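You operate a simulated robot arm through the tools that you are given. There is no shell and no other tool.

Carry out the task below with a simulated robot arm. There is one attempt and no reset: what you move stays moved.

Task
Brush the dusty pad clean and grease the clean pad beside it.
Fine: blue brush for the dust, yellow brush for the grease; both back where they stood. Set down upright: blue brush, yellow brush. A coat counts when it lies all over at full strength: go over it till it gets no stronger. What is to be rubbed or washed off counts as gone when no trace of it is left.

It is judged by the outcome, as a careful person would: the job done as asked, and still so three seconds after it is handed in. It fails if anything else is knocked over, pushed out of place, dropped, spilled or broken.

Robot
A 7-joint arm with a two-finger parallel gripper, fixed in place. Base frame: the origin is at the foot of the arm, x ahead of it, y to its left, z up; the work surface is at about z = 0.86. Readings come in m, rad, newtons and seconds.
Its first joint turns from -2.897 to 2.897 rad. Payload 1.57 kg.
Tool frame: the origin (TCP) lies between the finger pads and is the grasp point; the fingertips stand 0.03 m ahead of it; z points along the fingers, y is the line along which they close. The gripper opens to 0.11 m. The fingers are 0.024 m wide and 0.012 m thick; the gripper's body (0.048 by 0.112 m) begins 0.078 m behind the TCP.
Orientation is that of the tool frame in the base frame, as a unit quaternion [w, x, y, z]. With the fingers straight down and closing along the base's y, the tool's x points along the base's -x, its y along +y and its z along -z.

Tools
- The arm moves only by the tool apply_moves. Its argument "increments" is a list that holds one entry, the list of rows, each a list of 7 numbers: the shift along the base's x, y, z in m, then the turn, a rotation vector about the base's x, y, z in rad, then the finger opening in m, from 0 to 0.11. In form: [[[x, y, z, wx, wy, wz, jaw], ...]]. A call has 1 to 20 rows; each row is the pose to reach, as a shift and turn from the pose commanded when the call began. A row lasts 0.2 s, in which the tool goes at most 0.05 m and 0.15 rad; a call with a longer step from one row to the next is refused whole, and so is a gripper value outside its range. A pose out of reach is approached as far as the arm can. The call stops where the force on the tool passes 40 N (or 10 N more than at its start, if that is more) or the arm is blocked; 0.2 s more then pass. Each finger travels about 0.108 m/s and halts on what it meets, pressing with about 26 N; the grip force reading is that of the motor and also rises with nothing between the fingers. The clock runs only during rows and for 0.2 s after the last one: add rows that repeat a pose to give the fingers time. The reply holds the time, the measured pose of the TCP, the force on the tool along the base axes, the opening and the grip force, in the units named above and with some noise, with the torque about the TCP (base axes, N m) and any sound that the robot's microphone picked up.
- Cameras (640 x 400 px; columns grow to the right, rows downward): "scene" is fixed at [0.0388, 0.492, 1.6918]; the picture's right is [-0.17, -0.98, 0.00], its down [-0.83, 0.15, -0.54] and it looks along [0.53, -0.09, -0.84] (base axes); focal length 368 px, centre (320, 200). "wrist" rides on the gripper at [0.07, 0.016, -0.141] in the tool frame; the picture's right is [-0.23, 0.97, 0.00], its down [-0.86, -0.20, -0.48] and it looks along [-0.47, -0.11, 0.88] (tool axes); focal length 222 px, centre (320, 200).
- get_image(camera): a new picture of that camera. The clock stands still meanwhile.
- lift_body(by): slides the trunk up (or, below 0, down) by that many m; the arm rides with it, the base frame stays. It gives what a move gives, with no picture.
- probe_pixels(camera, pixels): for up to 12 pixels [column, row] of the newest picture of that camera ("zoom" is the newest enlarged one), the place [x, y, z] in the base frame of the surface seen there, good to about 0.003 m, but the place of the scene camera against the robot may be out by one fixed shift of up to 0.018 m in any direction. The clock stands still meanwhile.
- enlarge(camera, box): a new picture of the part [left, top, right, bottom] of that camera's present view, enlarged. The clock stands still meanwhile.
- close_job(): hands the job in; it is judged then, once.

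Open the gripper and draw the arm clear of the work before you hand the job in, unless the task says otherwise.

The tools are called after "Emit:" by a JSON object that holds its "method" and its "body". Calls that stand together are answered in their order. apply_moves: Moves the arm, as the interface text tells. Its arguments: {"type":"object","properties":{"increments":{"type":"array","items":{"type":"array","items":{"type":"array","items":{"type":"number"}}}}},"required":["increments"]} The other tools are called the same way: lift_body (by) slides the trunk up or down; get_image (camera) takes a picture; probe_pixels (camera, pixels) gives the place of the surface under pixels of a picture; enlarge (camera, box) takes an enlarged picture of a part of a camera's view; close_job () hands the job in.

At the start:

```text
time: 0.0
tool_pos: [0.4475, 0.3668, 1.1977]
tool_rot: [0.0, 0.001, 1.0, 0.001]
force: [-0.4, -0.7, -0.1]
moment: [0.01, 0.0, -0.03]
gripper_width: 0.1101
grasp_force: 0.0
trunk travel left (down, up): [-0.45, 0.16]
```

scene: 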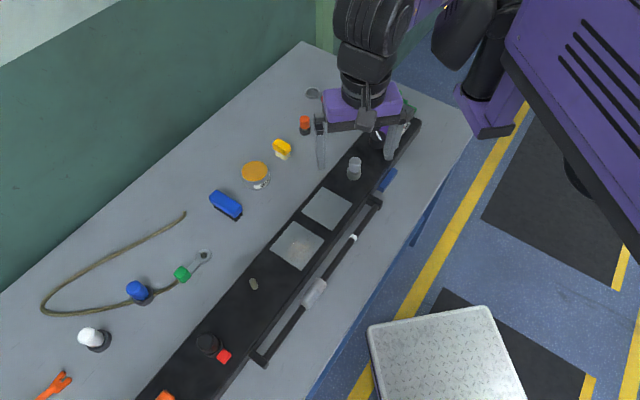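
wrist: 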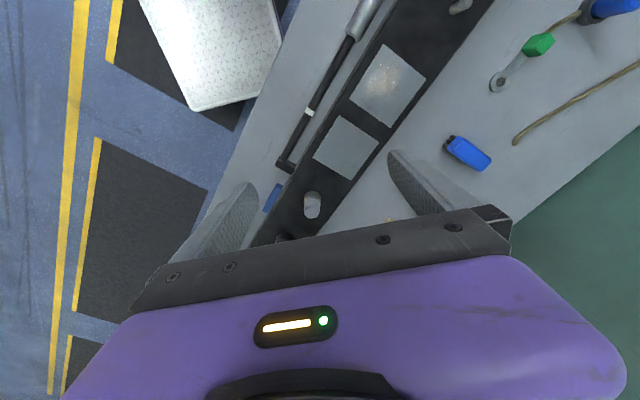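

The scene shows the blue brush near (226,205), the yellow brush near (282,149), a dusty pad near (297,246) and a clean pad near (327,208). I'll take enlarged views before anything moves.

Emit:
{"method": "enlarge", "body": {"camera": "scene", "box": [190, 120, 390, 290]}}

Emit:
{"method": "get_image", "body": {"camera": "wrist"}}

```text
2.35 times, centred on (290, 205) of scene
```

zoom: 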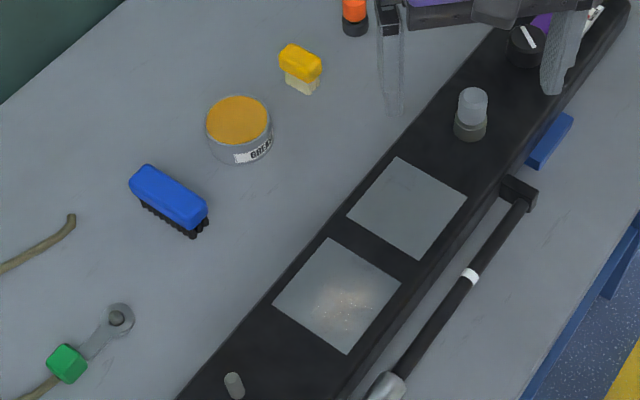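

```text
taken
```

wrist: 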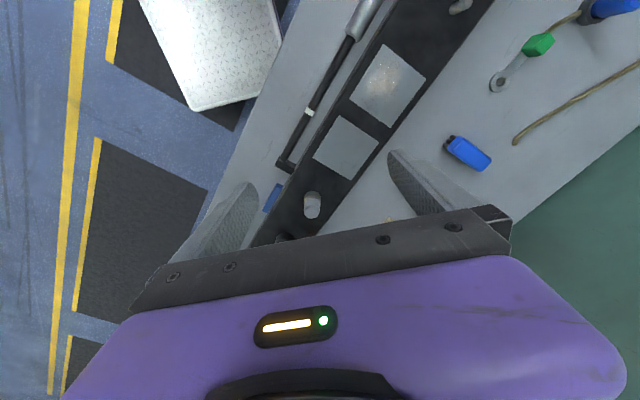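

The zoom shows the blue brush top from (133,172) to (205,220), the yellow brush near (300,65), the grease tin at (238,125), the clean pad and the dusty pad. I'll probe these points from the scene zoom and from the wrist, to find the camera's fixed shift.

Emit:
{"method": "probe_pixels", "body": {"camera": "zoom", "pixels": [[150, 169], [134, 183], [206, 208], [190, 226], [168, 196], [194, 237], [398, 160], [466, 200], [420, 256], [350, 213], [330, 240], [399, 284]]}}

Emit:
{"method": "probe_pixels", "body": {"camera": "zoom", "pixels": [[346, 352], [275, 303], [238, 120], [238, 98], [208, 125], [268, 125], [290, 46], [320, 63], [316, 82], [281, 60], [298, 62], [300, 92]]}}

Emit:
{"method": "probe_pixels", "body": {"camera": "wrist", "pixels": [[468, 153], [453, 137], [490, 158], [482, 170], [342, 116], [378, 140], [352, 178], [316, 155], [383, 46], [425, 82], [390, 126], [350, 95]]}}

```text
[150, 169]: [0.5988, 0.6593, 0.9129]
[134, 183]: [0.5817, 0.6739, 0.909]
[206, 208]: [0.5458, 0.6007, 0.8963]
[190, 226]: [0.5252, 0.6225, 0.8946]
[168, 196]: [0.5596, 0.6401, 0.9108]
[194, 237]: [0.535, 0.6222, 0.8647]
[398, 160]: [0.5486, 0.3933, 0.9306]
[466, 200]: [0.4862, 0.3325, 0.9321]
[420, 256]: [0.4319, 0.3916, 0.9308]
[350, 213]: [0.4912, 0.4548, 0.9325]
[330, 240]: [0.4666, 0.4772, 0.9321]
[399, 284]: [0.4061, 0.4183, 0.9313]
```

```text
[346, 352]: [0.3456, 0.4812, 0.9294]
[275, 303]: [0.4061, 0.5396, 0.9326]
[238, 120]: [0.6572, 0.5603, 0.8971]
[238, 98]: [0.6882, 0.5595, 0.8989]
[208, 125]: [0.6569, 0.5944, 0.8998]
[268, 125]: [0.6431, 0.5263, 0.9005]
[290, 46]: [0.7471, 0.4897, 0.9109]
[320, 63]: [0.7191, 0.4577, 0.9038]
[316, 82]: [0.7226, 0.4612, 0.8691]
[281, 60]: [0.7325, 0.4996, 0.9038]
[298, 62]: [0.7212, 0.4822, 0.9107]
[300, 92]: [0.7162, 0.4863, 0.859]
```

```text
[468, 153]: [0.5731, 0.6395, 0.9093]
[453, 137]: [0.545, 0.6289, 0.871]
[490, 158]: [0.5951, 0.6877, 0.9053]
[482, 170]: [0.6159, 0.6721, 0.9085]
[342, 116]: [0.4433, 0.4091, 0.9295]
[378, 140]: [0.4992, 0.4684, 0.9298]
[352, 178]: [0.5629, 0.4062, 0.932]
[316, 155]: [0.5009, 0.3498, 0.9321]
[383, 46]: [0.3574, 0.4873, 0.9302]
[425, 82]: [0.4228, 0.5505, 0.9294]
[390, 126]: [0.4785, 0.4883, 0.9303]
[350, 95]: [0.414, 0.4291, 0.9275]
```

The wrist readings exceed the scene's by about (0.012, 0.014, 0) at the pad corners, so I'll correct scene points by that. Next I look closer at the brushes, the tin and the objects near the pads.

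Emit:
{"method": "enlarge", "body": {"camera": "scene", "box": [200, 130, 300, 230]}}

Emit:
{"method": "enlarge", "body": {"camera": "wrist", "box": [260, 0, 520, 240]}}

```text
4.00 times, centred on (250, 180) of scene
```

zoom: 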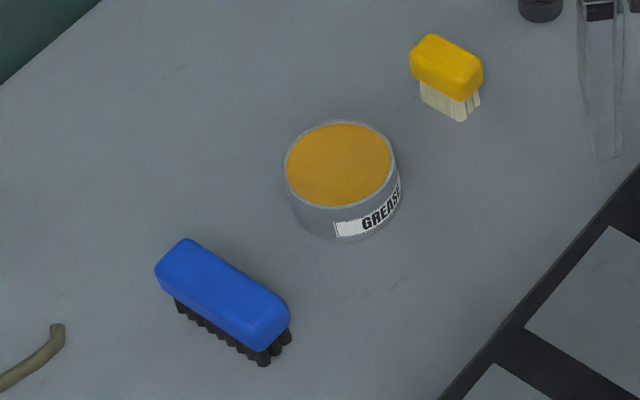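

```text
1.67 times, centred on (390, 120) of wrist
```

zoom: 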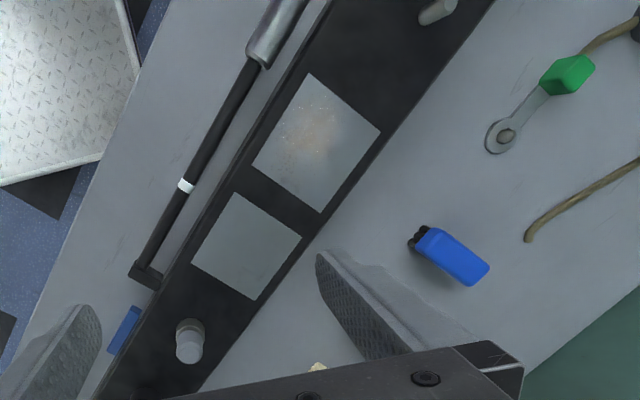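

Both brushes stand upright; the blue brush's long side runs along about (0.7,0.7) in the base plane. I'll move to a spot short of the blue brush with the tool turned 45° so the wrist camera sees it clearly.

Emit:
{"method": "apply_moves", "body": {"increments": [[[0.007, 0.027, -0.012, 0, 0, 0.098, 0.11], [0.013, 0.053, -0.025, 0, 0, 0.196, 0.11], [0.02, 0.08, -0.037, 0, 0, 0.294, 0.11], [0.027, 0.107, -0.05, 0, 0, 0.393, 0.11], [0.033, 0.133, -0.062, 0, 0, 0.491, 0.11], [0.04, 0.16, -0.075, 0, 0, 0.589, 0.11], [0.047, 0.187, -0.087, 0, 0, 0.687, 0.11], [0.053, 0.213, -0.1, 0, 0, 0.785, 0.11]]]}}

Emit:
{"method": "get_image", "body": {"camera": "wrist"}}

Emit:
{"method": "get_image", "body": {"camera": "scene"}}

```text
time: 1.8
tool_pos: [0.5087, 0.579, 1.0997]
tool_rot: [0.0, -0.377, 0.926, 0.001]
force: [0.3, -0.6, 0.4]
moment: [0.02, -0.01, -0.04]
gripper_width: 0.1099
grasp_force: 0.1
trunk travel left (down, up): [-0.45, 0.16]
```

```text
taken
```

wrist: 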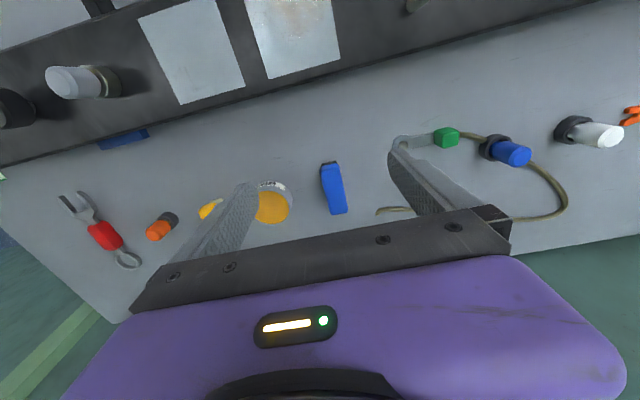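

```text
taken
```

scene: 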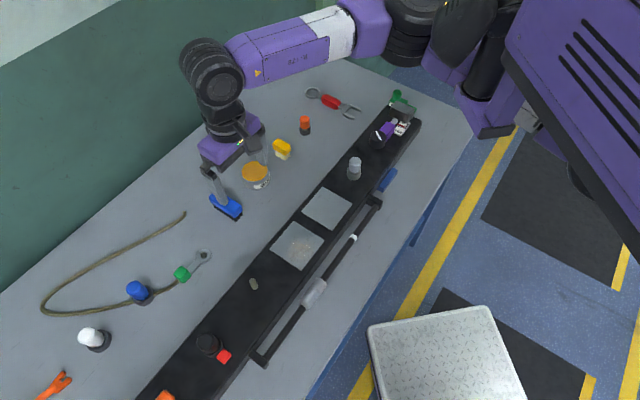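

The wrist picture shows the blue brush at (333,188), the tin at (272,205) and a bit of the yellow brush at (210,208). I'll enlarge and probe the blue brush's top corners.

Emit:
{"method": "enlarge", "body": {"camera": "wrist", "box": [190, 130, 390, 250]}}

```text
3.20 times, centred on (290, 190) of wrist
```

zoom: 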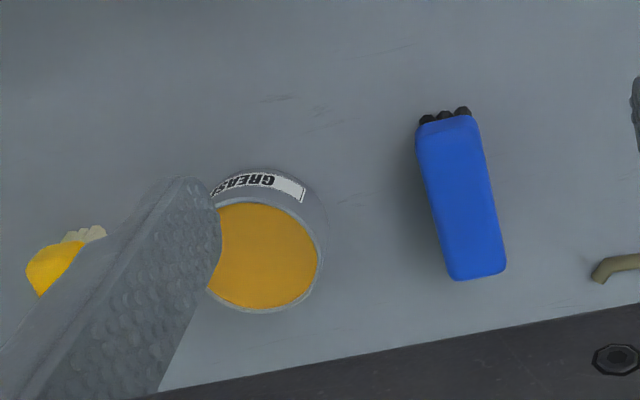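

In this zoom the blue top spans corners (420,135), (475,122), (503,265), (453,276). I'll probe these and the tin.

Emit:
{"method": "probe_pixels", "body": {"camera": "zoom", "pixels": [[422, 138], [474, 126], [502, 262], [454, 272], [448, 130], [479, 270], [438, 205], [488, 195], [463, 200], [443, 116], [318, 240], [265, 255]]}}

```text
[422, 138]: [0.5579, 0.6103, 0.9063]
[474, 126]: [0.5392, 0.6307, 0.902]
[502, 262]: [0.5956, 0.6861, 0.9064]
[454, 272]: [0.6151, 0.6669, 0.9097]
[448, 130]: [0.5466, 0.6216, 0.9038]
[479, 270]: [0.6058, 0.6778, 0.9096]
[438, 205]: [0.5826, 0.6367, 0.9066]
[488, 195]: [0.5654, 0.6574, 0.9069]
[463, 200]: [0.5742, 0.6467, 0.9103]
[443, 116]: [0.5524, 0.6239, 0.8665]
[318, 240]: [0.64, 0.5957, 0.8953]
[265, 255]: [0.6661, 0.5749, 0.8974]
```

The blue brush's top centre is about (0.576, 0.649, 0.910), its long axis at ~44°, matching the tool's yaw. I move above it at z≈1.0 and check the measured pose.

Emit:
{"method": "apply_moves", "body": {"increments": [[[0.022, 0.023, -0.033, 0, 0, 0, 0.11], [0.045, 0.047, -0.066, 0, 0, 0, 0.11], [0.067, 0.07, -0.1, 0, 0, 0, 0.11], [0.067, 0.07, -0.1, 0, 0, 0, 0.11]]]}}

Emit:
{"method": "get_image", "body": {"camera": "wrist"}}

```text
time: 2.7
tool_pos: [0.6666, 0.5965, 0.9904]
tool_rot: [-0.005, -0.304, 0.953, -0.003]
force: [0.4, 0.6, -0.1]
moment: [-0.03, 0.01, -0.03]
gripper_width: 0.1099
grasp_force: 0.1
trunk travel left (down, up): [-0.45, 0.16]
stopped in row 4: the arm was blocked; the commanded pose is now the measured one
```

```text
taken
```

wrist: 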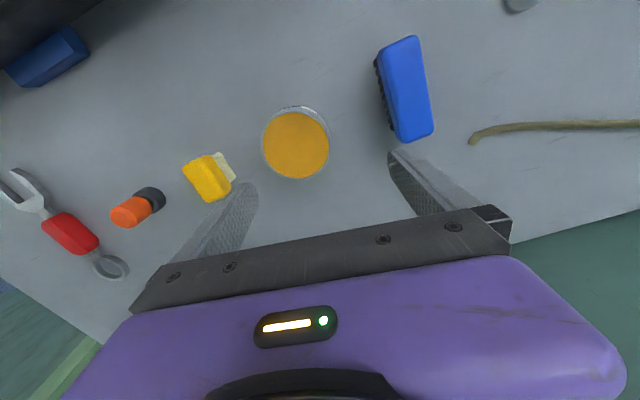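

The arm stopped as blocked at (0.667,0.597), off its commanded target, with the blue brush now at (405,90) in the wrist view. I'll look at the scene to see what blocks it.

Emit:
{"method": "get_image", "body": {"camera": "scene"}}

```text
taken
```

scene: 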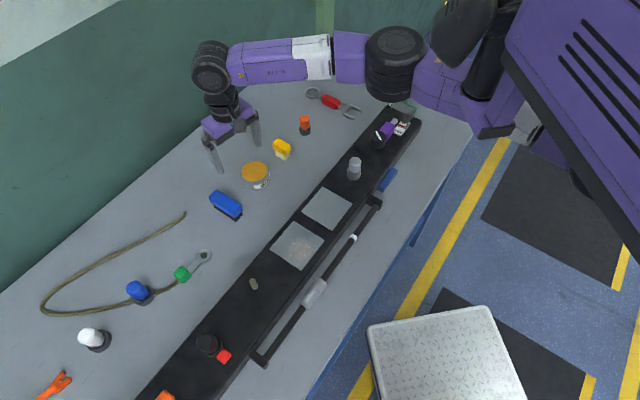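

The wrist joint at about (210,70) appears close to the green wall. I'll probe the wall and arm surfaces to see the clearances.

Emit:
{"method": "probe_pixels", "body": {"camera": "scene", "pixels": [[150, 100], [100, 200], [180, 80], [270, 30], [250, 85], [100, 120], [205, 60], [195, 75], [232, 95], [300, 48], [150, 165], [50, 245]]}}

```text
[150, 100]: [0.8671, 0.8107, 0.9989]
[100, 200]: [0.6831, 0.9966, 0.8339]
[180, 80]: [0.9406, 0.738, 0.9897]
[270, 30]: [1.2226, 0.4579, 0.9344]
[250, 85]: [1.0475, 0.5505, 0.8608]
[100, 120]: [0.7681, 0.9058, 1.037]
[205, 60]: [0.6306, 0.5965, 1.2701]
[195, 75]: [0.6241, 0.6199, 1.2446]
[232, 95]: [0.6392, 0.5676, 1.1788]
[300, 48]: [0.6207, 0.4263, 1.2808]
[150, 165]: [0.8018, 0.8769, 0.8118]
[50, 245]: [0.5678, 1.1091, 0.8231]
```

The wall is ~0.3 m from the gripper, so the block was likely a posture limit of the arm. I'll rise a little and edge toward the brush in small steps, watching how the arm follows.

Emit:
{"method": "apply_moves", "body": {"increments": [[[0, 0, 0.02, 0, 0, 0, 0.11], [0, 0, 0.04, 0, 0, 0, 0.11], [-0.02, 0.01, 0.04, 0, 0, 0, 0.11], [-0.02, 0.01, 0.04, 0, 0, 0, 0.11]]]}}

```text
time: 3.9
tool_pos: [0.6594, 0.5876, 1.0042]
tool_rot: [-0.024, -0.287, 0.958, -0.01]
force: [-0.3, -0.8, -0.3]
moment: [-0.01, -0.01, 0.0]
gripper_width: 0.1099
grasp_force: 0.0
trunk travel left (down, up): [-0.45, 0.16]
stopped in row 4: the arm was blocked; the commanded pose is now the measured one
```

The arm barely followed (z rose only 0.014), so something holds it. I'll look at the upper arm in the scene picture.

Emit:
{"method": "enlarge", "body": {"camera": "scene", "box": [180, 0, 560, 180]}}

Emit:
{"method": "get_image", "body": {"camera": "scene"}}

```text
1.68 times, centred on (370, 90) of scene
```

zoom: 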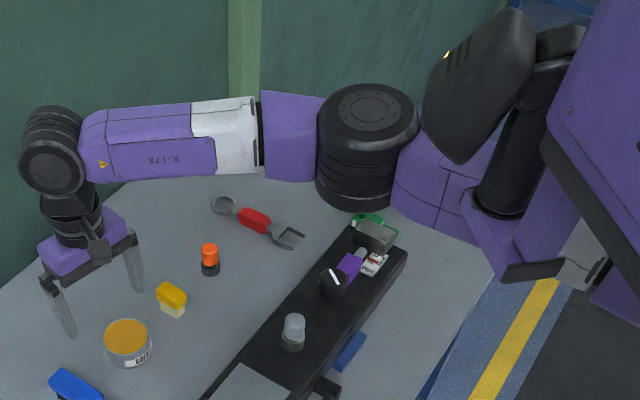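

```text
taken
```

scene: 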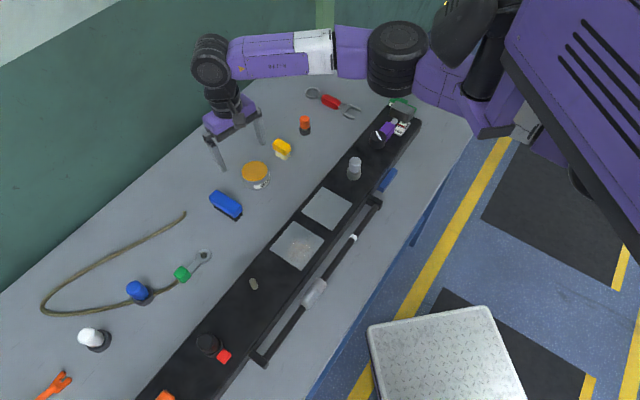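

The elbow drum at scene (395,65) looks low, near the gear at the end of the rail (400,115). I'll probe these heights.

Emit:
{"method": "probe_pixels", "body": {"camera": "scene", "pixels": [[398, 38], [385, 70], [385, 90], [400, 94], [412, 85], [400, 108], [440, 80], [430, 100], [350, 55], [395, 130], [380, 140], [460, 60]]}}

```text
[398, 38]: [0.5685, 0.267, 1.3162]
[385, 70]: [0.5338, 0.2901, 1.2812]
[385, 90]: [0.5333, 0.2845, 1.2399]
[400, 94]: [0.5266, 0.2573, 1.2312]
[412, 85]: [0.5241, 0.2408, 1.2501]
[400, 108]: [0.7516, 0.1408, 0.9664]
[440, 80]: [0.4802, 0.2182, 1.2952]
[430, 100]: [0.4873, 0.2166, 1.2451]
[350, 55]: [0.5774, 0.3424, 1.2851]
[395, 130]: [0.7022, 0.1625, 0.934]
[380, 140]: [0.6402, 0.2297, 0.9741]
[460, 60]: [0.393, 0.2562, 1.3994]
```

The elbow is at z≈1.28, well above the bench. I'll probe the black and purple parts near it to see whether it's touching the robot's own body.

Emit:
{"method": "probe_pixels", "body": {"camera": "scene", "pixels": [[470, 40], [450, 80], [440, 45], [485, 70], [500, 110], [520, 125], [490, 90], [470, 90], [510, 20], [560, 60], [425, 50], [500, 50]]}}

Emit:
{"method": "enlarge", "body": {"camera": "scene", "box": [350, 0, 640, 180]}}

```text
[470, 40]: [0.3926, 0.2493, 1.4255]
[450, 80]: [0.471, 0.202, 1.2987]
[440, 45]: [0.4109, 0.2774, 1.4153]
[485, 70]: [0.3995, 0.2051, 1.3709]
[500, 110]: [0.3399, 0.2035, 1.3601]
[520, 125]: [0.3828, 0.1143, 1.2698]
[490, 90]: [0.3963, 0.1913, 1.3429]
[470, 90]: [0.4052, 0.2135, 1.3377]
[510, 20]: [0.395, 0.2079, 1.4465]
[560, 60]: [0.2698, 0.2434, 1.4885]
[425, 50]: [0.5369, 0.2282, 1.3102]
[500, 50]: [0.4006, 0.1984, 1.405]
```

```text
2.21 times, centred on (495, 90) of scene
```

zoom: 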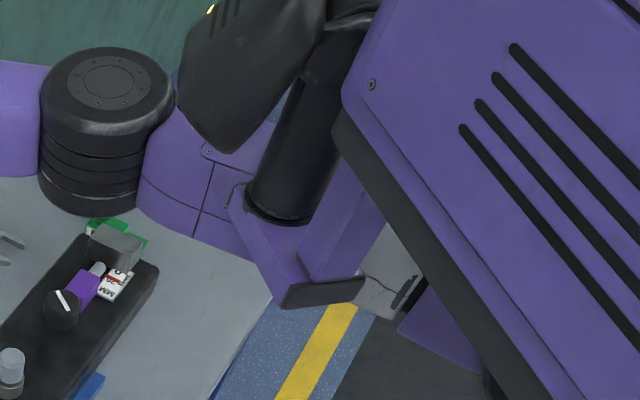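

All links clear the bench, so I suspect a joint limit, likely in the tool's yaw direction. I'll test by turning the tool back (negative z turn) while rising slightly.

Emit:
{"method": "apply_moves", "body": {"increments": [[[0, 0, 0.01, 0, 0, -0.12, 0.11], [0, 0, 0.02, 0, 0, -0.24, 0.11], [0, 0, 0.03, 0, 0, -0.36, 0.11], [0, 0, 0.04, 0, 0, -0.48, 0.11], [0, 0, 0.04, 0, 0, -0.48, 0.11]]]}}

```text
time: 5.1
tool_pos: [0.6627, 0.584, 1.0355]
tool_rot: [-0.032, -0.047, 0.998, -0.009]
force: [-1.0, 0.1, -0.2]
moment: [0.03, -0.01, 0.01]
gripper_width: 0.1096
grasp_force: 0.0
trunk travel left (down, up): [-0.45, 0.16]
```

The turn back freed the arm, so the +45° yaw is limited; the symmetric yaw of −136° should grip the same way. I'll first level the tool (fix the 0.06 rad tilt) and rise to z≈1.08.

Emit:
{"method": "apply_moves", "body": {"increments": [[[0, 0, 0.02, 0.021, -0.063, 0, 0.11], [0, 0, 0.045, 0.021, -0.063, -0.09, 0.11]]]}}

```text
time: 5.7
tool_pos: [0.6623, 0.5861, 1.0894]
tool_rot: [0.006, -0.004, 1.0, 0.004]
force: [-0.1, 1.5, -0.3]
moment: [-0.02, -0.02, 0.01]
gripper_width: 0.1101
grasp_force: 0.1
trunk travel left (down, up): [-0.45, 0.16]
```

Level now at yaw ≈0. I turn on toward −136° in steps, first half of the way at the same place.

Emit:
{"method": "apply_moves", "body": {"increments": [[[0, 0, 0, 0, 0, -0.14, 0.11], [0, 0, 0, 0, 0, -0.28, 0.11], [0, 0, 0, 0, 0, -0.42, 0.11], [0, 0, 0, 0, 0, -0.56, 0.11], [0, 0, 0, 0, 0, -0.7, 0.11], [0, 0, 0, 0, 0, -0.84, 0.11], [0, 0, 0, 0, 0, -0.98, 0.11], [0, 0, 0, 0, 0, -1.12, 0.11], [0, 0, 0, 0, 0, -1.26, 0.11]]]}}

Emit:
{"method": "get_image", "body": {"camera": "scene"}}

```text
time: 7.7
tool_pos: [0.6744, 0.5793, 1.091]
tool_rot: [0.009, 0.595, 0.804, 0.0]
force: [1.3, -0.5, -0.3]
moment: [0.0, 0.02, -0.02]
gripper_width: 0.11
grasp_force: 0.1
trunk travel left (down, up): [-0.45, 0.16]
```

```text
taken
```

scene: 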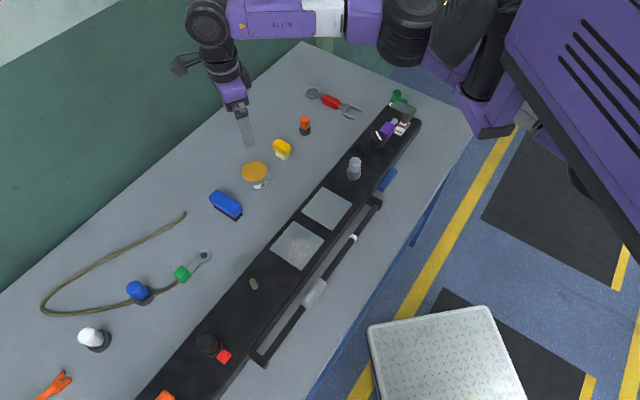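

The turn proceeds freely (yaw ≈ −73°). I continue to −136° while moving over the blue brush at z≈1.09.

Emit:
{"method": "apply_moves", "body": {"increments": [[[-0.012, 0.009, 0, 0, 0, -0.138, 0.11], [-0.025, 0.018, 0, 0, 0, -0.275, 0.11], [-0.037, 0.026, 0, 0, 0, -0.413, 0.11], [-0.049, 0.035, 0, 0, 0, -0.55, 0.11], [-0.061, 0.044, 0, 0, 0, -0.688, 0.11], [-0.074, 0.053, 0, 0, 0, -0.825, 0.11], [-0.086, 0.061, 0, 0, 0, -0.963, 0.11], [-0.098, 0.07, 0, 0, 0, -1.1, 0.11], [-0.098, 0.07, 0, 0, 0, -1.1, 0.11], [-0.098, 0.07, 0, 0, 0, -1.1, 0.11]]]}}

Emit:
{"method": "get_image", "body": {"camera": "wrist"}}

```text
time: 8.7
tool_pos: [0.7031, 0.5709, 1.0949]
tool_rot: [0.007, 0.824, 0.566, 0.001]
force: [-0.9, -0.3, 0.2]
moment: [0.01, -0.02, -0.02]
gripper_width: 0.1101
grasp_force: 0.1
trunk travel left (down, up): [-0.45, 0.16]
stopped in row 5: the arm was blocked; the commanded pose is now the measured one
```

```text
taken
```

wrist: 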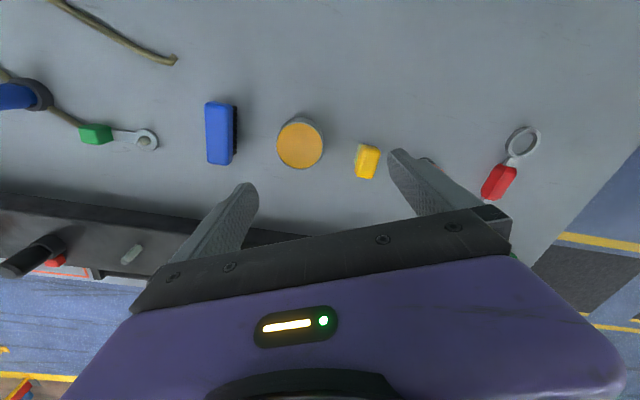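

Blocked again: the tool drifted to (0.703,0.571) while commanded toward higher azimuth, so turning isn't the limit — the arm's posture is. I'll look at the scene to understand the arm configuration.

Emit:
{"method": "get_image", "body": {"camera": "scene"}}

```text
taken
```

scene: 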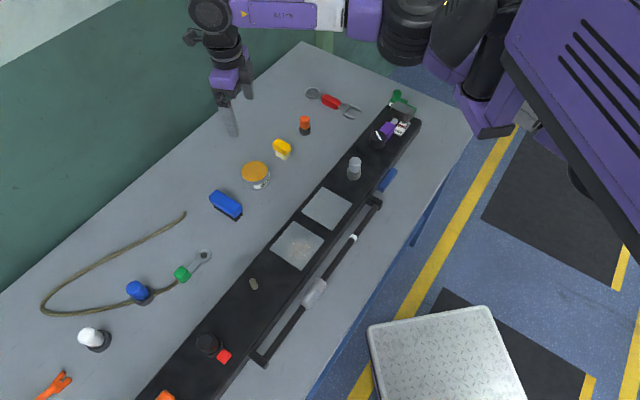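

The shoulder parts near (480,80) are close to the large purple trunk panel at (560,60). I'll probe that region for a possible link-to-trunk contact.

Emit:
{"method": "probe_pixels", "body": {"camera": "scene", "pixels": [[515, 45], [540, 100], [600, 200], [630, 60], [630, 230], [480, 80], [495, 60], [460, 30], [450, 70], [480, 120], [505, 110], [520, 10]]}}

Emit:
{"method": "enlarge", "body": {"camera": "scene", "box": [360, 0, 640, 175]}}

```text
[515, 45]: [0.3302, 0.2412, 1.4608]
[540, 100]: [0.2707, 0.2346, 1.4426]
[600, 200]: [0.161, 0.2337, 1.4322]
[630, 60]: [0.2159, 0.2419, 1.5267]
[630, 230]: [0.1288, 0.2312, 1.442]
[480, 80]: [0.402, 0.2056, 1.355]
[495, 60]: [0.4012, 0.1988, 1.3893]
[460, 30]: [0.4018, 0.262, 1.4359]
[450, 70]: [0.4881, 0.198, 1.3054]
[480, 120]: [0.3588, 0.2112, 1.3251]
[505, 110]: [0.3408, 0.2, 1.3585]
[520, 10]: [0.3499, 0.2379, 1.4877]
```

```text
2.29 times, centred on (500, 88) of scene
```

zoom: 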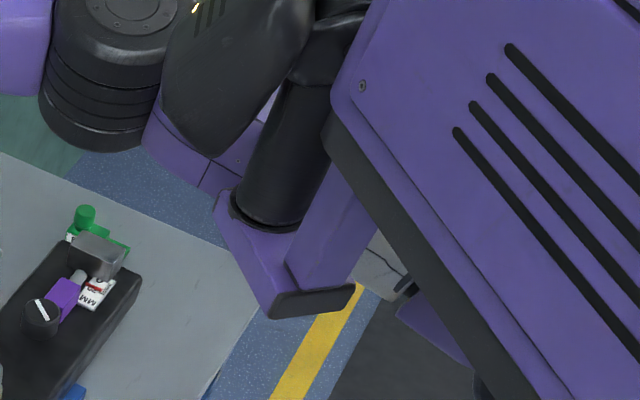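

The upper arm seems unable to swing further left while extending; the tool simply circled the elbow. I'll test by moving to the right (smaller azimuth) and compare what moves in the scene.

Emit:
{"method": "apply_moves", "body": {"increments": [[[0.01, -0.03, 0, 0, 0, 0, 0.11], [0.02, -0.06, 0, 0, 0, 0, 0.11], [0.03, -0.09, 0, 0, 0, 0, 0.11], [0.04, -0.12, 0, 0, 0, 0, 0.11], [0.04, -0.12, 0, 0, 0, 0, 0.11]]]}}

Emit:
{"method": "get_image", "body": {"camera": "scene"}}

```text
time: 9.9
tool_pos: [0.742, 0.4519, 1.0947]
tool_rot: [0.007, 0.823, 0.567, 0.0]
force: [0.0, 0.3, 0.9]
moment: [-0.02, -0.01, -0.02]
gripper_width: 0.1101
grasp_force: 0.1
trunk travel left (down, up): [-0.45, 0.16]
```

```text
taken
```

scene: 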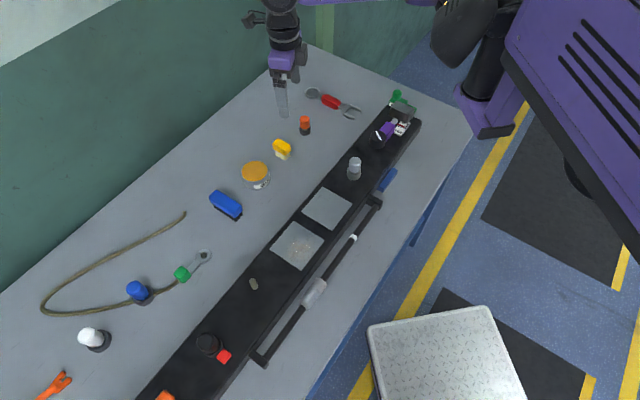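

The arm now followed exactly, and the black cap/cylinder/bracket at (470,60) stayed fixed: it is a post on the robot's body that the upper arm bumps into. I'll try raising the trunk so the arm works lower relative to that post, and then look.

Emit:
{"method": "lift_body", "body": {"by": 0.15}}

Emit:
{"method": "get_image", "body": {"camera": "scene"}}

```text
time: 11.6
tool_pos: [0.7429, 0.4514, 1.245]
tool_rot: [0.007, 0.823, 0.568, 0.001]
force: [0.4, 0.5, -0.5]
moment: [-0.03, -0.01, -0.04]
gripper_width: 0.1101
grasp_force: 0.1
trunk travel left (down, up): [-0.6, 0.01]
```

```text
taken
```

scene: 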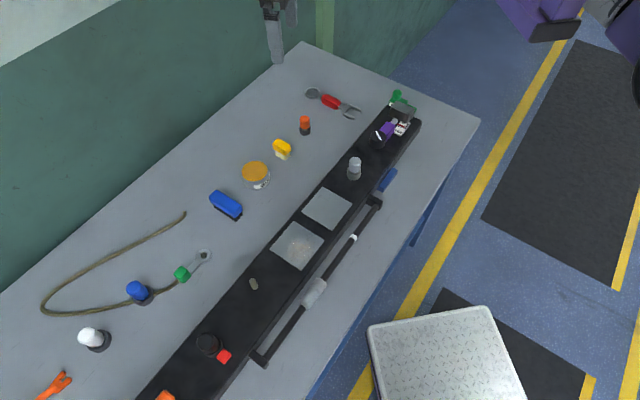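

The post and panel rose with the trunk and the bench is clear in view. Now I lower and move toward the blue brush at z≈1.1, turning to yaw −136° and levelling the tool.

Emit:
{"method": "apply_moves", "body": {"increments": [[[-0.02, 0.025, -0.018, 0.0104, 0.0096, -0.054, 0.11], [-0.042, 0.05, -0.036, 0.0104, 0.0096, -0.109, 0.11], [-0.063, 0.074, -0.054, 0.0104, 0.0096, -0.163, 0.11], [-0.084, 0.099, -0.072, 0.0104, 0.0096, -0.218, 0.11], [-0.105, 0.124, -0.09, 0.0104, 0.0096, -0.272, 0.11], [-0.126, 0.149, -0.108, 0.0104, 0.0096, -0.327, 0.11], [-0.146, 0.174, -0.126, 0.0104, 0.0096, -0.381, 0.11], [-0.167, 0.198, -0.145, 0.0104, 0.0096, -0.436, 0.11], [-0.167, 0.198, -0.145, 0.0104, 0.0096, -0.436, 0.11]]]}}

Emit:
{"method": "get_image", "body": {"camera": "wrist"}}

Emit:
{"method": "get_image", "body": {"camera": "scene"}}

```text
time: 13.6
tool_pos: [0.5754, 0.6432, 1.0866]
tool_rot: [0.005, 0.928, 0.373, -0.01]
force: [0.1, 0.3, -0.4]
moment: [-0.06, -0.04, 0.01]
gripper_width: 0.11
grasp_force: 0.1
trunk travel left (down, up): [-0.6, 0.01]
```

```text
taken
```

wrist: 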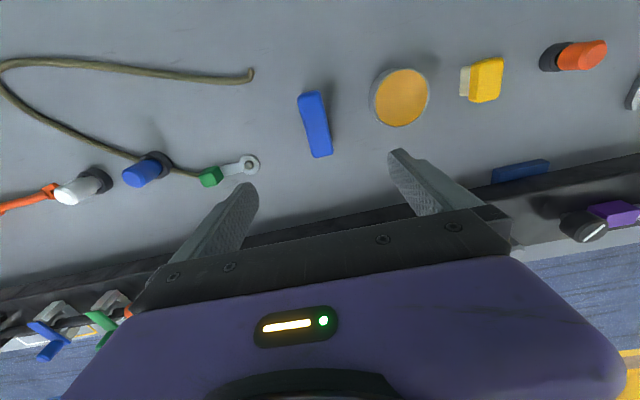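

```text
taken
```

scene: 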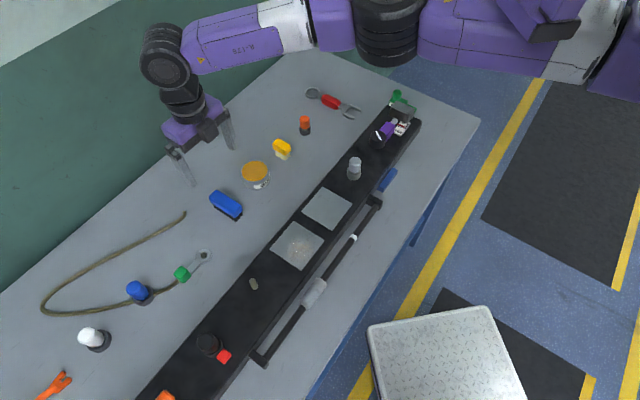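

The tool reached (0.575,0.643,1.087), almost above the blue brush, though slightly low and tilted. I'll check the clearance between the upper arm and the bracket at (545,15).

Emit:
{"method": "enlarge", "body": {"camera": "scene", "box": [400, 0, 640, 150]}}

Emit:
{"method": "apply_moves", "body": {"increments": [[[0, 0, 0, 0, 0, 0, 0.11]]]}}

```text
2.67 times, centred on (520, 75) of scene
```

zoom: 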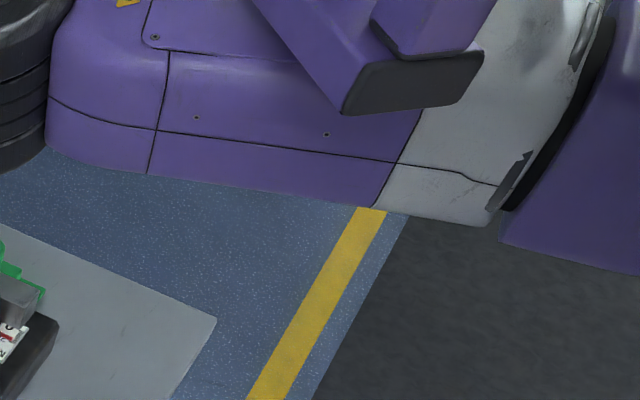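

```text
time: 14.0
tool_pos: [0.5732, 0.6428, 1.087]
tool_rot: [0.004, 0.927, 0.374, -0.01]
force: [-0.1, -0.1, -0.1]
moment: [0.02, 0.05, 0.02]
gripper_width: 0.1101
grasp_force: 0.1
trunk travel left (down, up): [-0.6, 0.01]
```

The upper arm just brushes the bracket's underside here; lowering the tool should free it. I lower by 0.10 m (fingertips still at ~0.97, above the brush) and compare.

Emit:
{"method": "apply_moves", "body": {"increments": [[[0, 0, -0.035, 0, 0, 0, 0.11], [0, 0, -0.07, 0, 0, 0, 0.11], [0, 0, -0.1, 0, 0, 0, 0.11], [0, 0, -0.1, 0, 0, 0, 0.11]]]}}

Emit:
{"method": "get_image", "body": {"camera": "wrist"}}

```text
time: 15.0
tool_pos: [0.5732, 0.6491, 1.0]
tool_rot: [0.0, 0.926, 0.377, -0.002]
force: [0.3, -0.1, -0.2]
moment: [0.0, -0.02, -0.02]
gripper_width: 0.1099
grasp_force: 0.0
trunk travel left (down, up): [-0.6, 0.01]
```

```text
taken
```

wrist: 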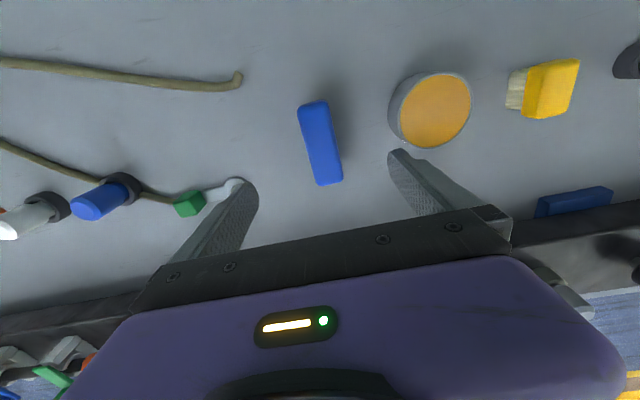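

Now the pose is accurate and level: (0.573,0.649,1.000). I zoom on the blue brush at (320,143) to fix its position and yaw precisely.

Emit:
{"method": "enlarge", "body": {"camera": "wrist", "box": [260, 80, 400, 200]}}

```text
3.33 times, centred on (330, 140) of wrist
```

zoom: 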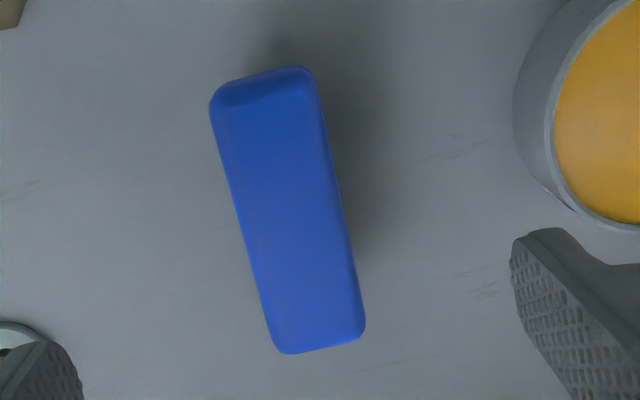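

Emit:
{"method": "probe_pixels", "body": {"camera": "zoom", "pixels": [[228, 110], [310, 95], [352, 325], [282, 340], [268, 100], [318, 335], [245, 200], [330, 190], [262, 270], [345, 260], [290, 215], [265, 75]]}}

```text
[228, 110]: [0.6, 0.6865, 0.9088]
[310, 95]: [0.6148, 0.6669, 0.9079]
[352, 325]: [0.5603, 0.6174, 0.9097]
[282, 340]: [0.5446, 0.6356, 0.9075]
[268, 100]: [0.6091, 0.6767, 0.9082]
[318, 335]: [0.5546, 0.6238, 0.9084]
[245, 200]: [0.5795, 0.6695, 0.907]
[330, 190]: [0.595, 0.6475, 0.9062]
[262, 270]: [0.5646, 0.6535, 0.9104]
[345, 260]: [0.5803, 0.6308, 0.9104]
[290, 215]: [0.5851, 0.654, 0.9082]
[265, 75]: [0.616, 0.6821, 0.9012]
```

The brush's long axis is at ~43° with its centre at about (0.577,0.650), top at 0.909. I narrow the fingers to 0.075 and descend to TCP z≈0.903 around the handle.

Emit:
{"method": "apply_moves", "body": {"increments": [[[0.002, 0.001, -0.01, 0, 0, -0.015, 0.075], [0.003, 0.001, -0.04, 0, 0, -0.015, 0.075], [0.003, 0.001, -0.07, 0, 0, -0.015, 0.075], [0.003, 0.001, -0.088, 0, 0, -0.015, 0.075], [0.003, 0.001, -0.097, 0, 0, -0.015, 0.075], [0.003, 0.001, -0.097, 0, 0, -0.015, 0.075]]]}}

Emit:
{"method": "get_image", "body": {"camera": "wrist"}}

Emit:
{"method": "get_image", "body": {"camera": "scene"}}

```text
time: 16.4
tool_pos: [0.5672, 0.6223, 0.9149]
tool_rot: [0.001, 0.929, 0.369, -0.002]
force: [0.9, 0.2, 1.3]
moment: [0.0, -0.01, -0.02]
gripper_width: 0.0749
grasp_force: 0.0
out of reach, approached as far as the arm can: row 1, 2, 3, 4, 5, 6
trunk travel left (down, up): [-0.6, 0.01]
```

```text
taken
```

wrist: 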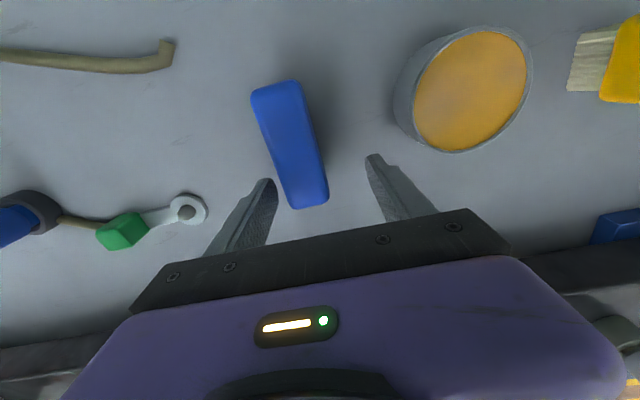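

```text
taken
```

scene: 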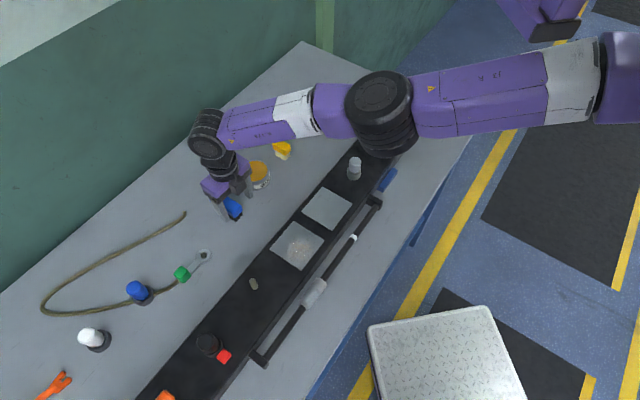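

The raised trunk now makes this low pose out of reach (stopped at z 0.915, 0.03 m short), so I need the trunk about 0.09 lower. I'll first raise the tool, checking elbow height near (380,140) too.

Emit:
{"method": "probe_pixels", "body": {"camera": "scene", "pixels": [[380, 90], [385, 150], [375, 140], [410, 120], [480, 90], [620, 60], [530, 35], [550, 30]]}}

Emit:
{"method": "apply_moves", "body": {"increments": [[[0.006, 0.018, 0.02, 0, 0, 0, 0.11], [0.006, 0.02, 0.06, 0, 0, 0, 0.11], [0.006, 0.02, 0.095, 0, 0, 0, 0.11], [0.006, 0.02, 0.095, 0, 0, 0, 0.11]]]}}

```text
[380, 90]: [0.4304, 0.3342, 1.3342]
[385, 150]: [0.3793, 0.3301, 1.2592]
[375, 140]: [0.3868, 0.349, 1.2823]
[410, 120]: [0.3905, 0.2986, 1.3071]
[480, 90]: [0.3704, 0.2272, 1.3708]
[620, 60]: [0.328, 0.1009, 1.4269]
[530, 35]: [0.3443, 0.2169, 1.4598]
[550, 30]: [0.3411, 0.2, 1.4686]
```

```text
time: 17.4
tool_pos: [0.577, 0.6468, 1.0117]
tool_rot: [0.002, 0.93, 0.368, -0.005]
force: [0.7, -0.3, 0.0]
moment: [0.0, 0.02, -0.01]
gripper_width: 0.1098
grasp_force: 0.0
out of reach, approached as far as the arm can: row 1, 3, 4
trunk travel left (down, up): [-0.6, 0.01]
```

The tool is back above the brush at z≈1.012. I raise it a bit more, then lower the trunk by 0.085 so the brush comes within reach.

Emit:
{"method": "apply_moves", "body": {"increments": [[[0, 0.002, 0.025, 0, 0, 0, 0.11], [0, 0.002, 0.045, 0, 0, 0, 0.11]]]}}

Emit:
{"method": "lift_body", "body": {"by": -0.085}}

Emit:
{"method": "get_image", "body": {"camera": "wrist"}}

Emit:
{"method": "get_image", "body": {"camera": "scene"}}

```text
time: 18.0
tool_pos: [0.5806, 0.6562, 1.0556]
tool_rot: [0.0, 0.929, 0.37, -0.003]
force: [-0.2, 0.5, 0.7]
moment: [-0.03, 0.02, 0.03]
gripper_width: 0.11
grasp_force: 0.1
out of reach, approached as far as the arm can: row 1, 2
trunk travel left (down, up): [-0.6, 0.01]
```

```text
time: 19.2
tool_pos: [0.5797, 0.6564, 0.9702]
tool_rot: [0.0, 0.929, 0.37, -0.002]
force: [-0.6, -0.6, 0.7]
moment: [0.01, -0.05, -0.02]
gripper_width: 0.1099
grasp_force: 0.0
trunk travel left (down, up): [-0.515, 0.095]
```

```text
taken
```

wrist: 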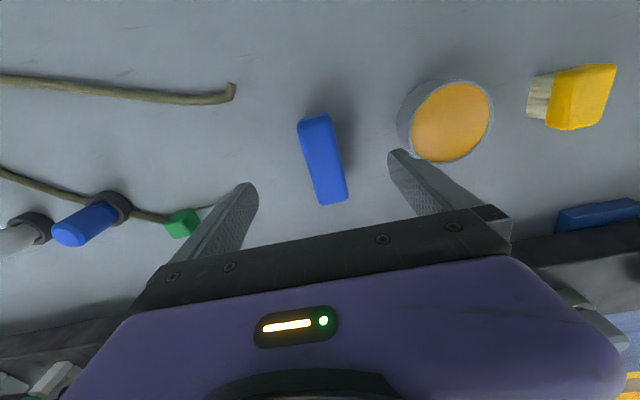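

```text
taken
```

scene: 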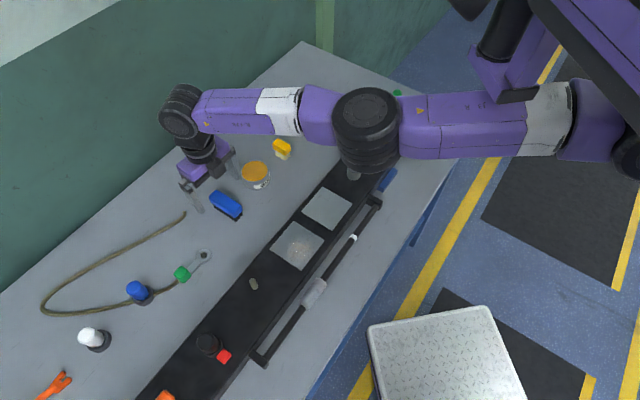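

Trunk is now at a middling height, with the tool at (0.580,0.656,0.970) and the brush at (322,160) in the wrist view. I zoom and probe again for a precise descent.

Emit:
{"method": "enlarge", "body": {"camera": "wrist", "box": [250, 90, 410, 220]}}

```text
3.08 times, centred on (330, 155) of wrist
```

zoom: 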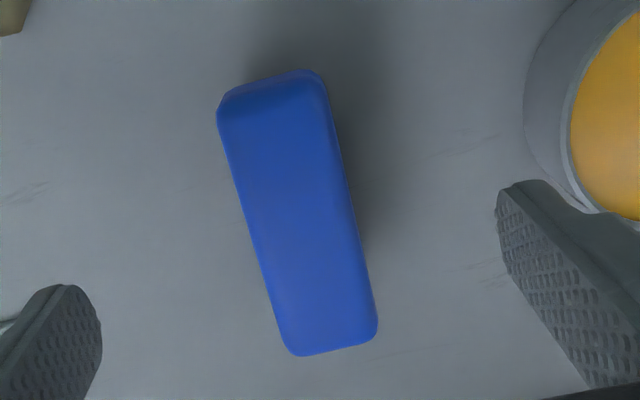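

Emit:
{"method": "probe_pixels", "body": {"camera": "zoom", "pixels": [[232, 120], [318, 105], [365, 315], [290, 330], [275, 80], [335, 345], [252, 215], [342, 200], [300, 215], [270, 105], [328, 325], [240, 160]]}}

```text
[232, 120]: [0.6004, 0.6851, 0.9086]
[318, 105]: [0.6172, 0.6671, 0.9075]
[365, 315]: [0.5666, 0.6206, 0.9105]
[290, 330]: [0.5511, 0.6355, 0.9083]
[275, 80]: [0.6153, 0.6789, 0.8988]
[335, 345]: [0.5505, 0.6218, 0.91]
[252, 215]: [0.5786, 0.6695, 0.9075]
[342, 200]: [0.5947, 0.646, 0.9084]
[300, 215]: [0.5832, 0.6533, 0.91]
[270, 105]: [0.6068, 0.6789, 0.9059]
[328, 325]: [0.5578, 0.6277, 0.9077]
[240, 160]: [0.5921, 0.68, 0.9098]
```

The brush centre is ~5 mm toward the tin side of the TCP; yaw matches. I shift (+0.002,−0.005), narrow to 0.075 and descend to z≈0.903.

Emit:
{"method": "apply_moves", "body": {"increments": [[[0.002, -0.005, -0.005, 0, 0, 0, 0.075], [0.002, -0.005, -0.03, 0, 0, 0, 0.075], [0.002, -0.005, -0.052, 0, 0, 0, 0.075], [0.002, -0.005, -0.067, 0, 0, 0, 0.075], [0.002, -0.005, -0.067, 0, 0, 0, 0.075]]]}}

Emit:
{"method": "get_image", "body": {"camera": "wrist"}}

```text
time: 20.4
tool_pos: [0.5782, 0.6418, 0.9026]
tool_rot: [-0.001, 0.929, 0.37, -0.004]
force: [0.1, 0.5, -0.9]
moment: [0.01, -0.06, -0.01]
gripper_width: 0.0749
grasp_force: 0.0
out of reach, approached as far as the arm can: row 3, 4, 5
trunk travel left (down, up): [-0.515, 0.095]
```

```text
taken
```

wrist: 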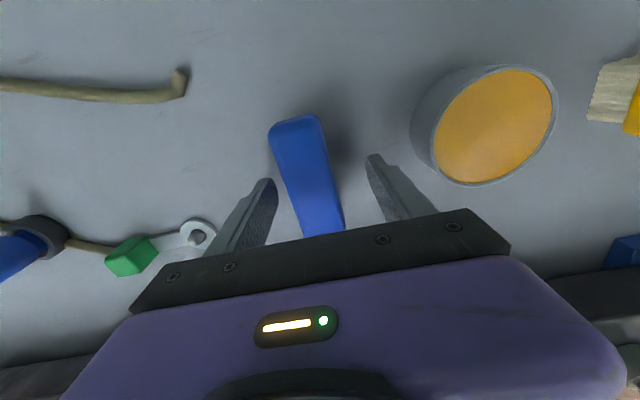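

The pose is 1 cm short in y ("out of reach"), so a slightly lower trunk is needed. I raise the tool 0.04, lower the trunk 0.025, then re-descend.

Emit:
{"method": "apply_moves", "body": {"increments": [[[0, 0.003, 0.02, 0, 0, 0, 0.075], [0.002, 0.008, 0.04, 0, 0, 0, 0.075], [0.002, 0.008, 0.04, 0, 0, 0, 0.075]]]}}

Emit:
{"method": "lift_body", "body": {"by": -0.025}}

```text
time: 21.2
tool_pos: [0.5805, 0.6504, 0.9438]
tool_rot: [0.0, 0.93, 0.368, -0.004]
force: [0.7, 0.5, -0.2]
moment: [0.0, -0.01, 0.01]
gripper_width: 0.0749
grasp_force: 0.1
trunk travel left (down, up): [-0.515, 0.095]
```

```text
time: 22.0
tool_pos: [0.5801, 0.6499, 0.9176]
tool_rot: [0.0, 0.929, 0.37, -0.003]
force: [-0.3, -0.4, 0.5]
moment: [0.0, 0.02, 0.02]
gripper_width: 0.075
grasp_force: 0.0
trunk travel left (down, up): [-0.49, 0.12]
```

Now aligned at (0.580,0.650,0.918); I descend 0.0145 m and check that it's within reach.

Emit:
{"method": "apply_moves", "body": {"increments": [[[0, 0, -0.008, 0, 0, 0, 0.075], [0, 0, -0.0145, 0, 0, 0, 0.075], [0, 0, -0.0145, 0, 0, 0, 0.075]]]}}

Emit:
{"method": "get_image", "body": {"camera": "wrist"}}

```text
time: 22.8
tool_pos: [0.5798, 0.6483, 0.9024]
tool_rot: [0.0, 0.929, 0.37, -0.002]
force: [-0.1, -0.3, 0.3]
moment: [-0.02, 0.01, 0.01]
gripper_width: 0.075
grasp_force: 0.0
trunk travel left (down, up): [-0.49, 0.12]
```

```text
taken
```

wrist: 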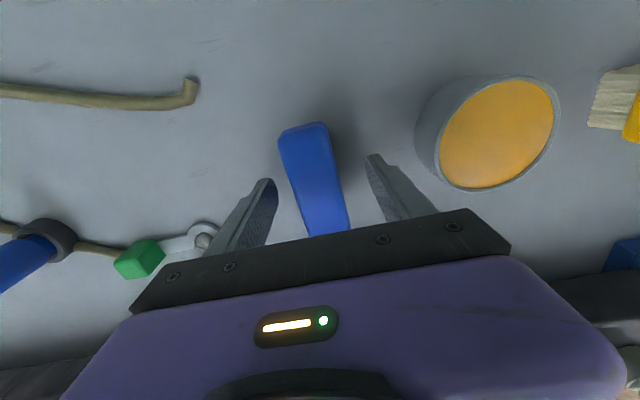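

Pose matches the grip target with the brush centred between the fingers. I close the gripper.

Emit:
{"method": "apply_moves", "body": {"increments": [[[0, 0, 0, 0, 0, 0, 0.03], [0, 0, 0, 0, 0, 0, 0.0], [0, 0, 0, 0, 0, 0, 0.0], [0, 0, 0, 0, 0, 0, 0.0]]]}}

Emit:
{"method": "enlarge", "body": {"camera": "scene", "box": [160, 130, 300, 230]}}

Emit:
{"method": "get_image", "body": {"camera": "wrist"}}

```text
time: 23.8
tool_pos: [0.5802, 0.6481, 0.9046]
tool_rot: [0.0, 0.929, 0.37, -0.003]
force: [-0.3, 0.1, 1.1]
moment: [0.04, -0.01, 0.02]
gripper_width: 0.0338
grasp_force: 26.1
trunk travel left (down, up): [-0.49, 0.12]
```

```text
4.00 times, centred on (230, 180) of scene
```

zoom: 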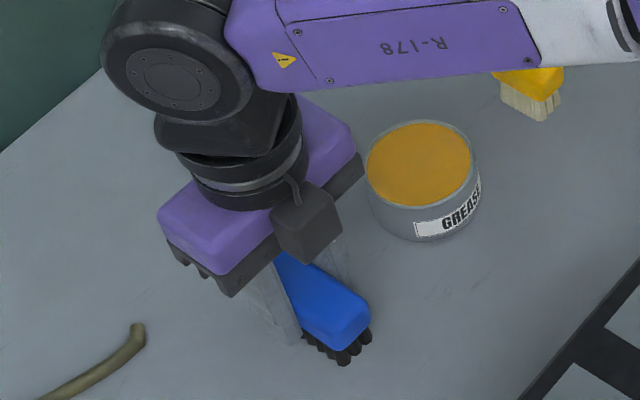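

```text
taken
```

wrist: 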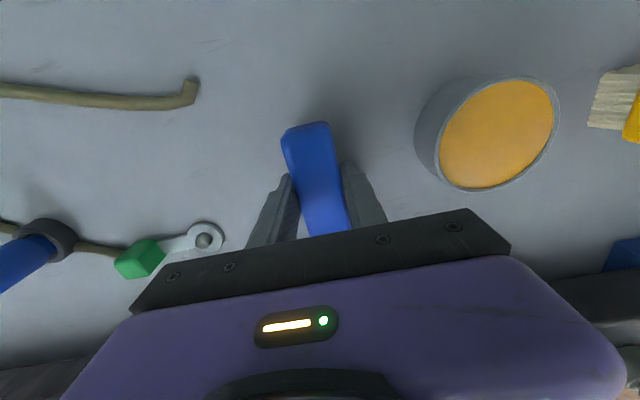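

The brush is gripped (width 0.034, 26 N). I lift it using the trunk (+0.06), keeping the arm's posture unchanged.

Emit:
{"method": "lift_body", "body": {"by": 0.06}}

Emit:
{"method": "get_image", "body": {"camera": "wrist"}}

Emit:
{"method": "get_image", "body": {"camera": "scene"}}

```text
time: 24.8
tool_pos: [0.5801, 0.649, 0.963]
tool_rot: [0.0, 0.929, 0.369, -0.003]
force: [-1.1, -0.6, -1.0]
moment: [-0.01, 0.01, 0.05]
gripper_width: 0.0337
grasp_force: 26.0
trunk travel left (down, up): [-0.55, 0.06]
```

```text
taken
```

wrist: 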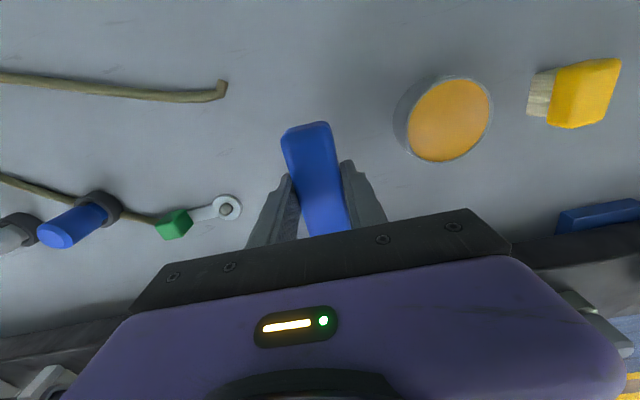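

```text
taken
```

scene: 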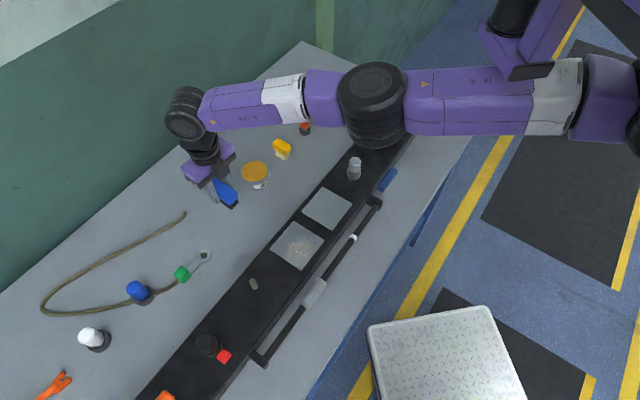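

The brush is lifted and level. I now move inward and up to hover over the dusty pad centre (0.418,0.489) at z≈1.01.

Emit:
{"method": "apply_moves", "body": {"increments": [[[-0.015, -0.015, 0.02, 0, 0, 0, 0.0], [-0.042, -0.042, 0.045, 0, 0, 0, 0.0], [-0.07, -0.07, 0.047, 0, 0, 0, 0.0], [-0.1, -0.098, 0.047, 0, 0, 0, 0.0], [-0.13, -0.128, 0.047, 0, 0, 0, 0.0], [-0.15, -0.148, 0.047, 0, 0, 0, 0.0], [-0.164, -0.162, 0.047, 0, 0, 0, 0.0], [-0.164, -0.162, 0.047, 0, 0, 0, 0.0]]]}}

Emit:
{"method": "get_image", "body": {"camera": "wrist"}}

Emit:
{"method": "get_image", "body": {"camera": "scene"}}

```text
time: 26.6
tool_pos: [0.4152, 0.486, 1.0102]
tool_rot: [0.0, 0.93, 0.368, -0.002]
force: [0.6, -0.4, -0.5]
moment: [0.0, -0.02, -0.02]
gripper_width: 0.0335
grasp_force: 26.2
trunk travel left (down, up): [-0.55, 0.06]
```

```text
taken
```

wrist: 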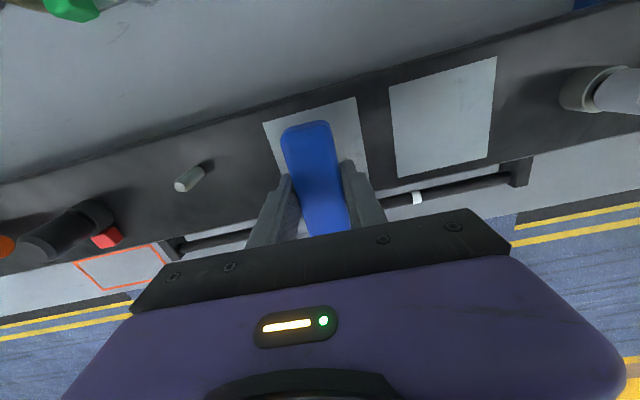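

```text
taken
```

scene: 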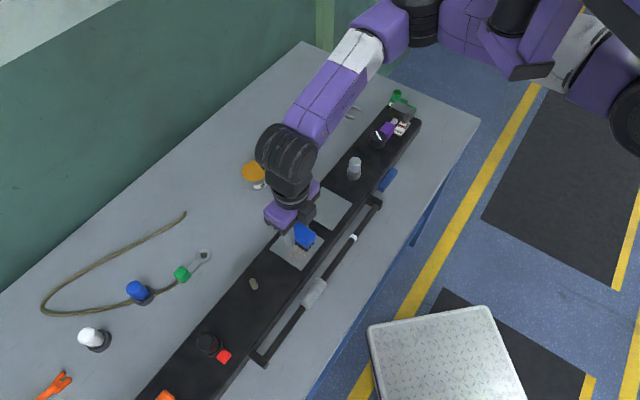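

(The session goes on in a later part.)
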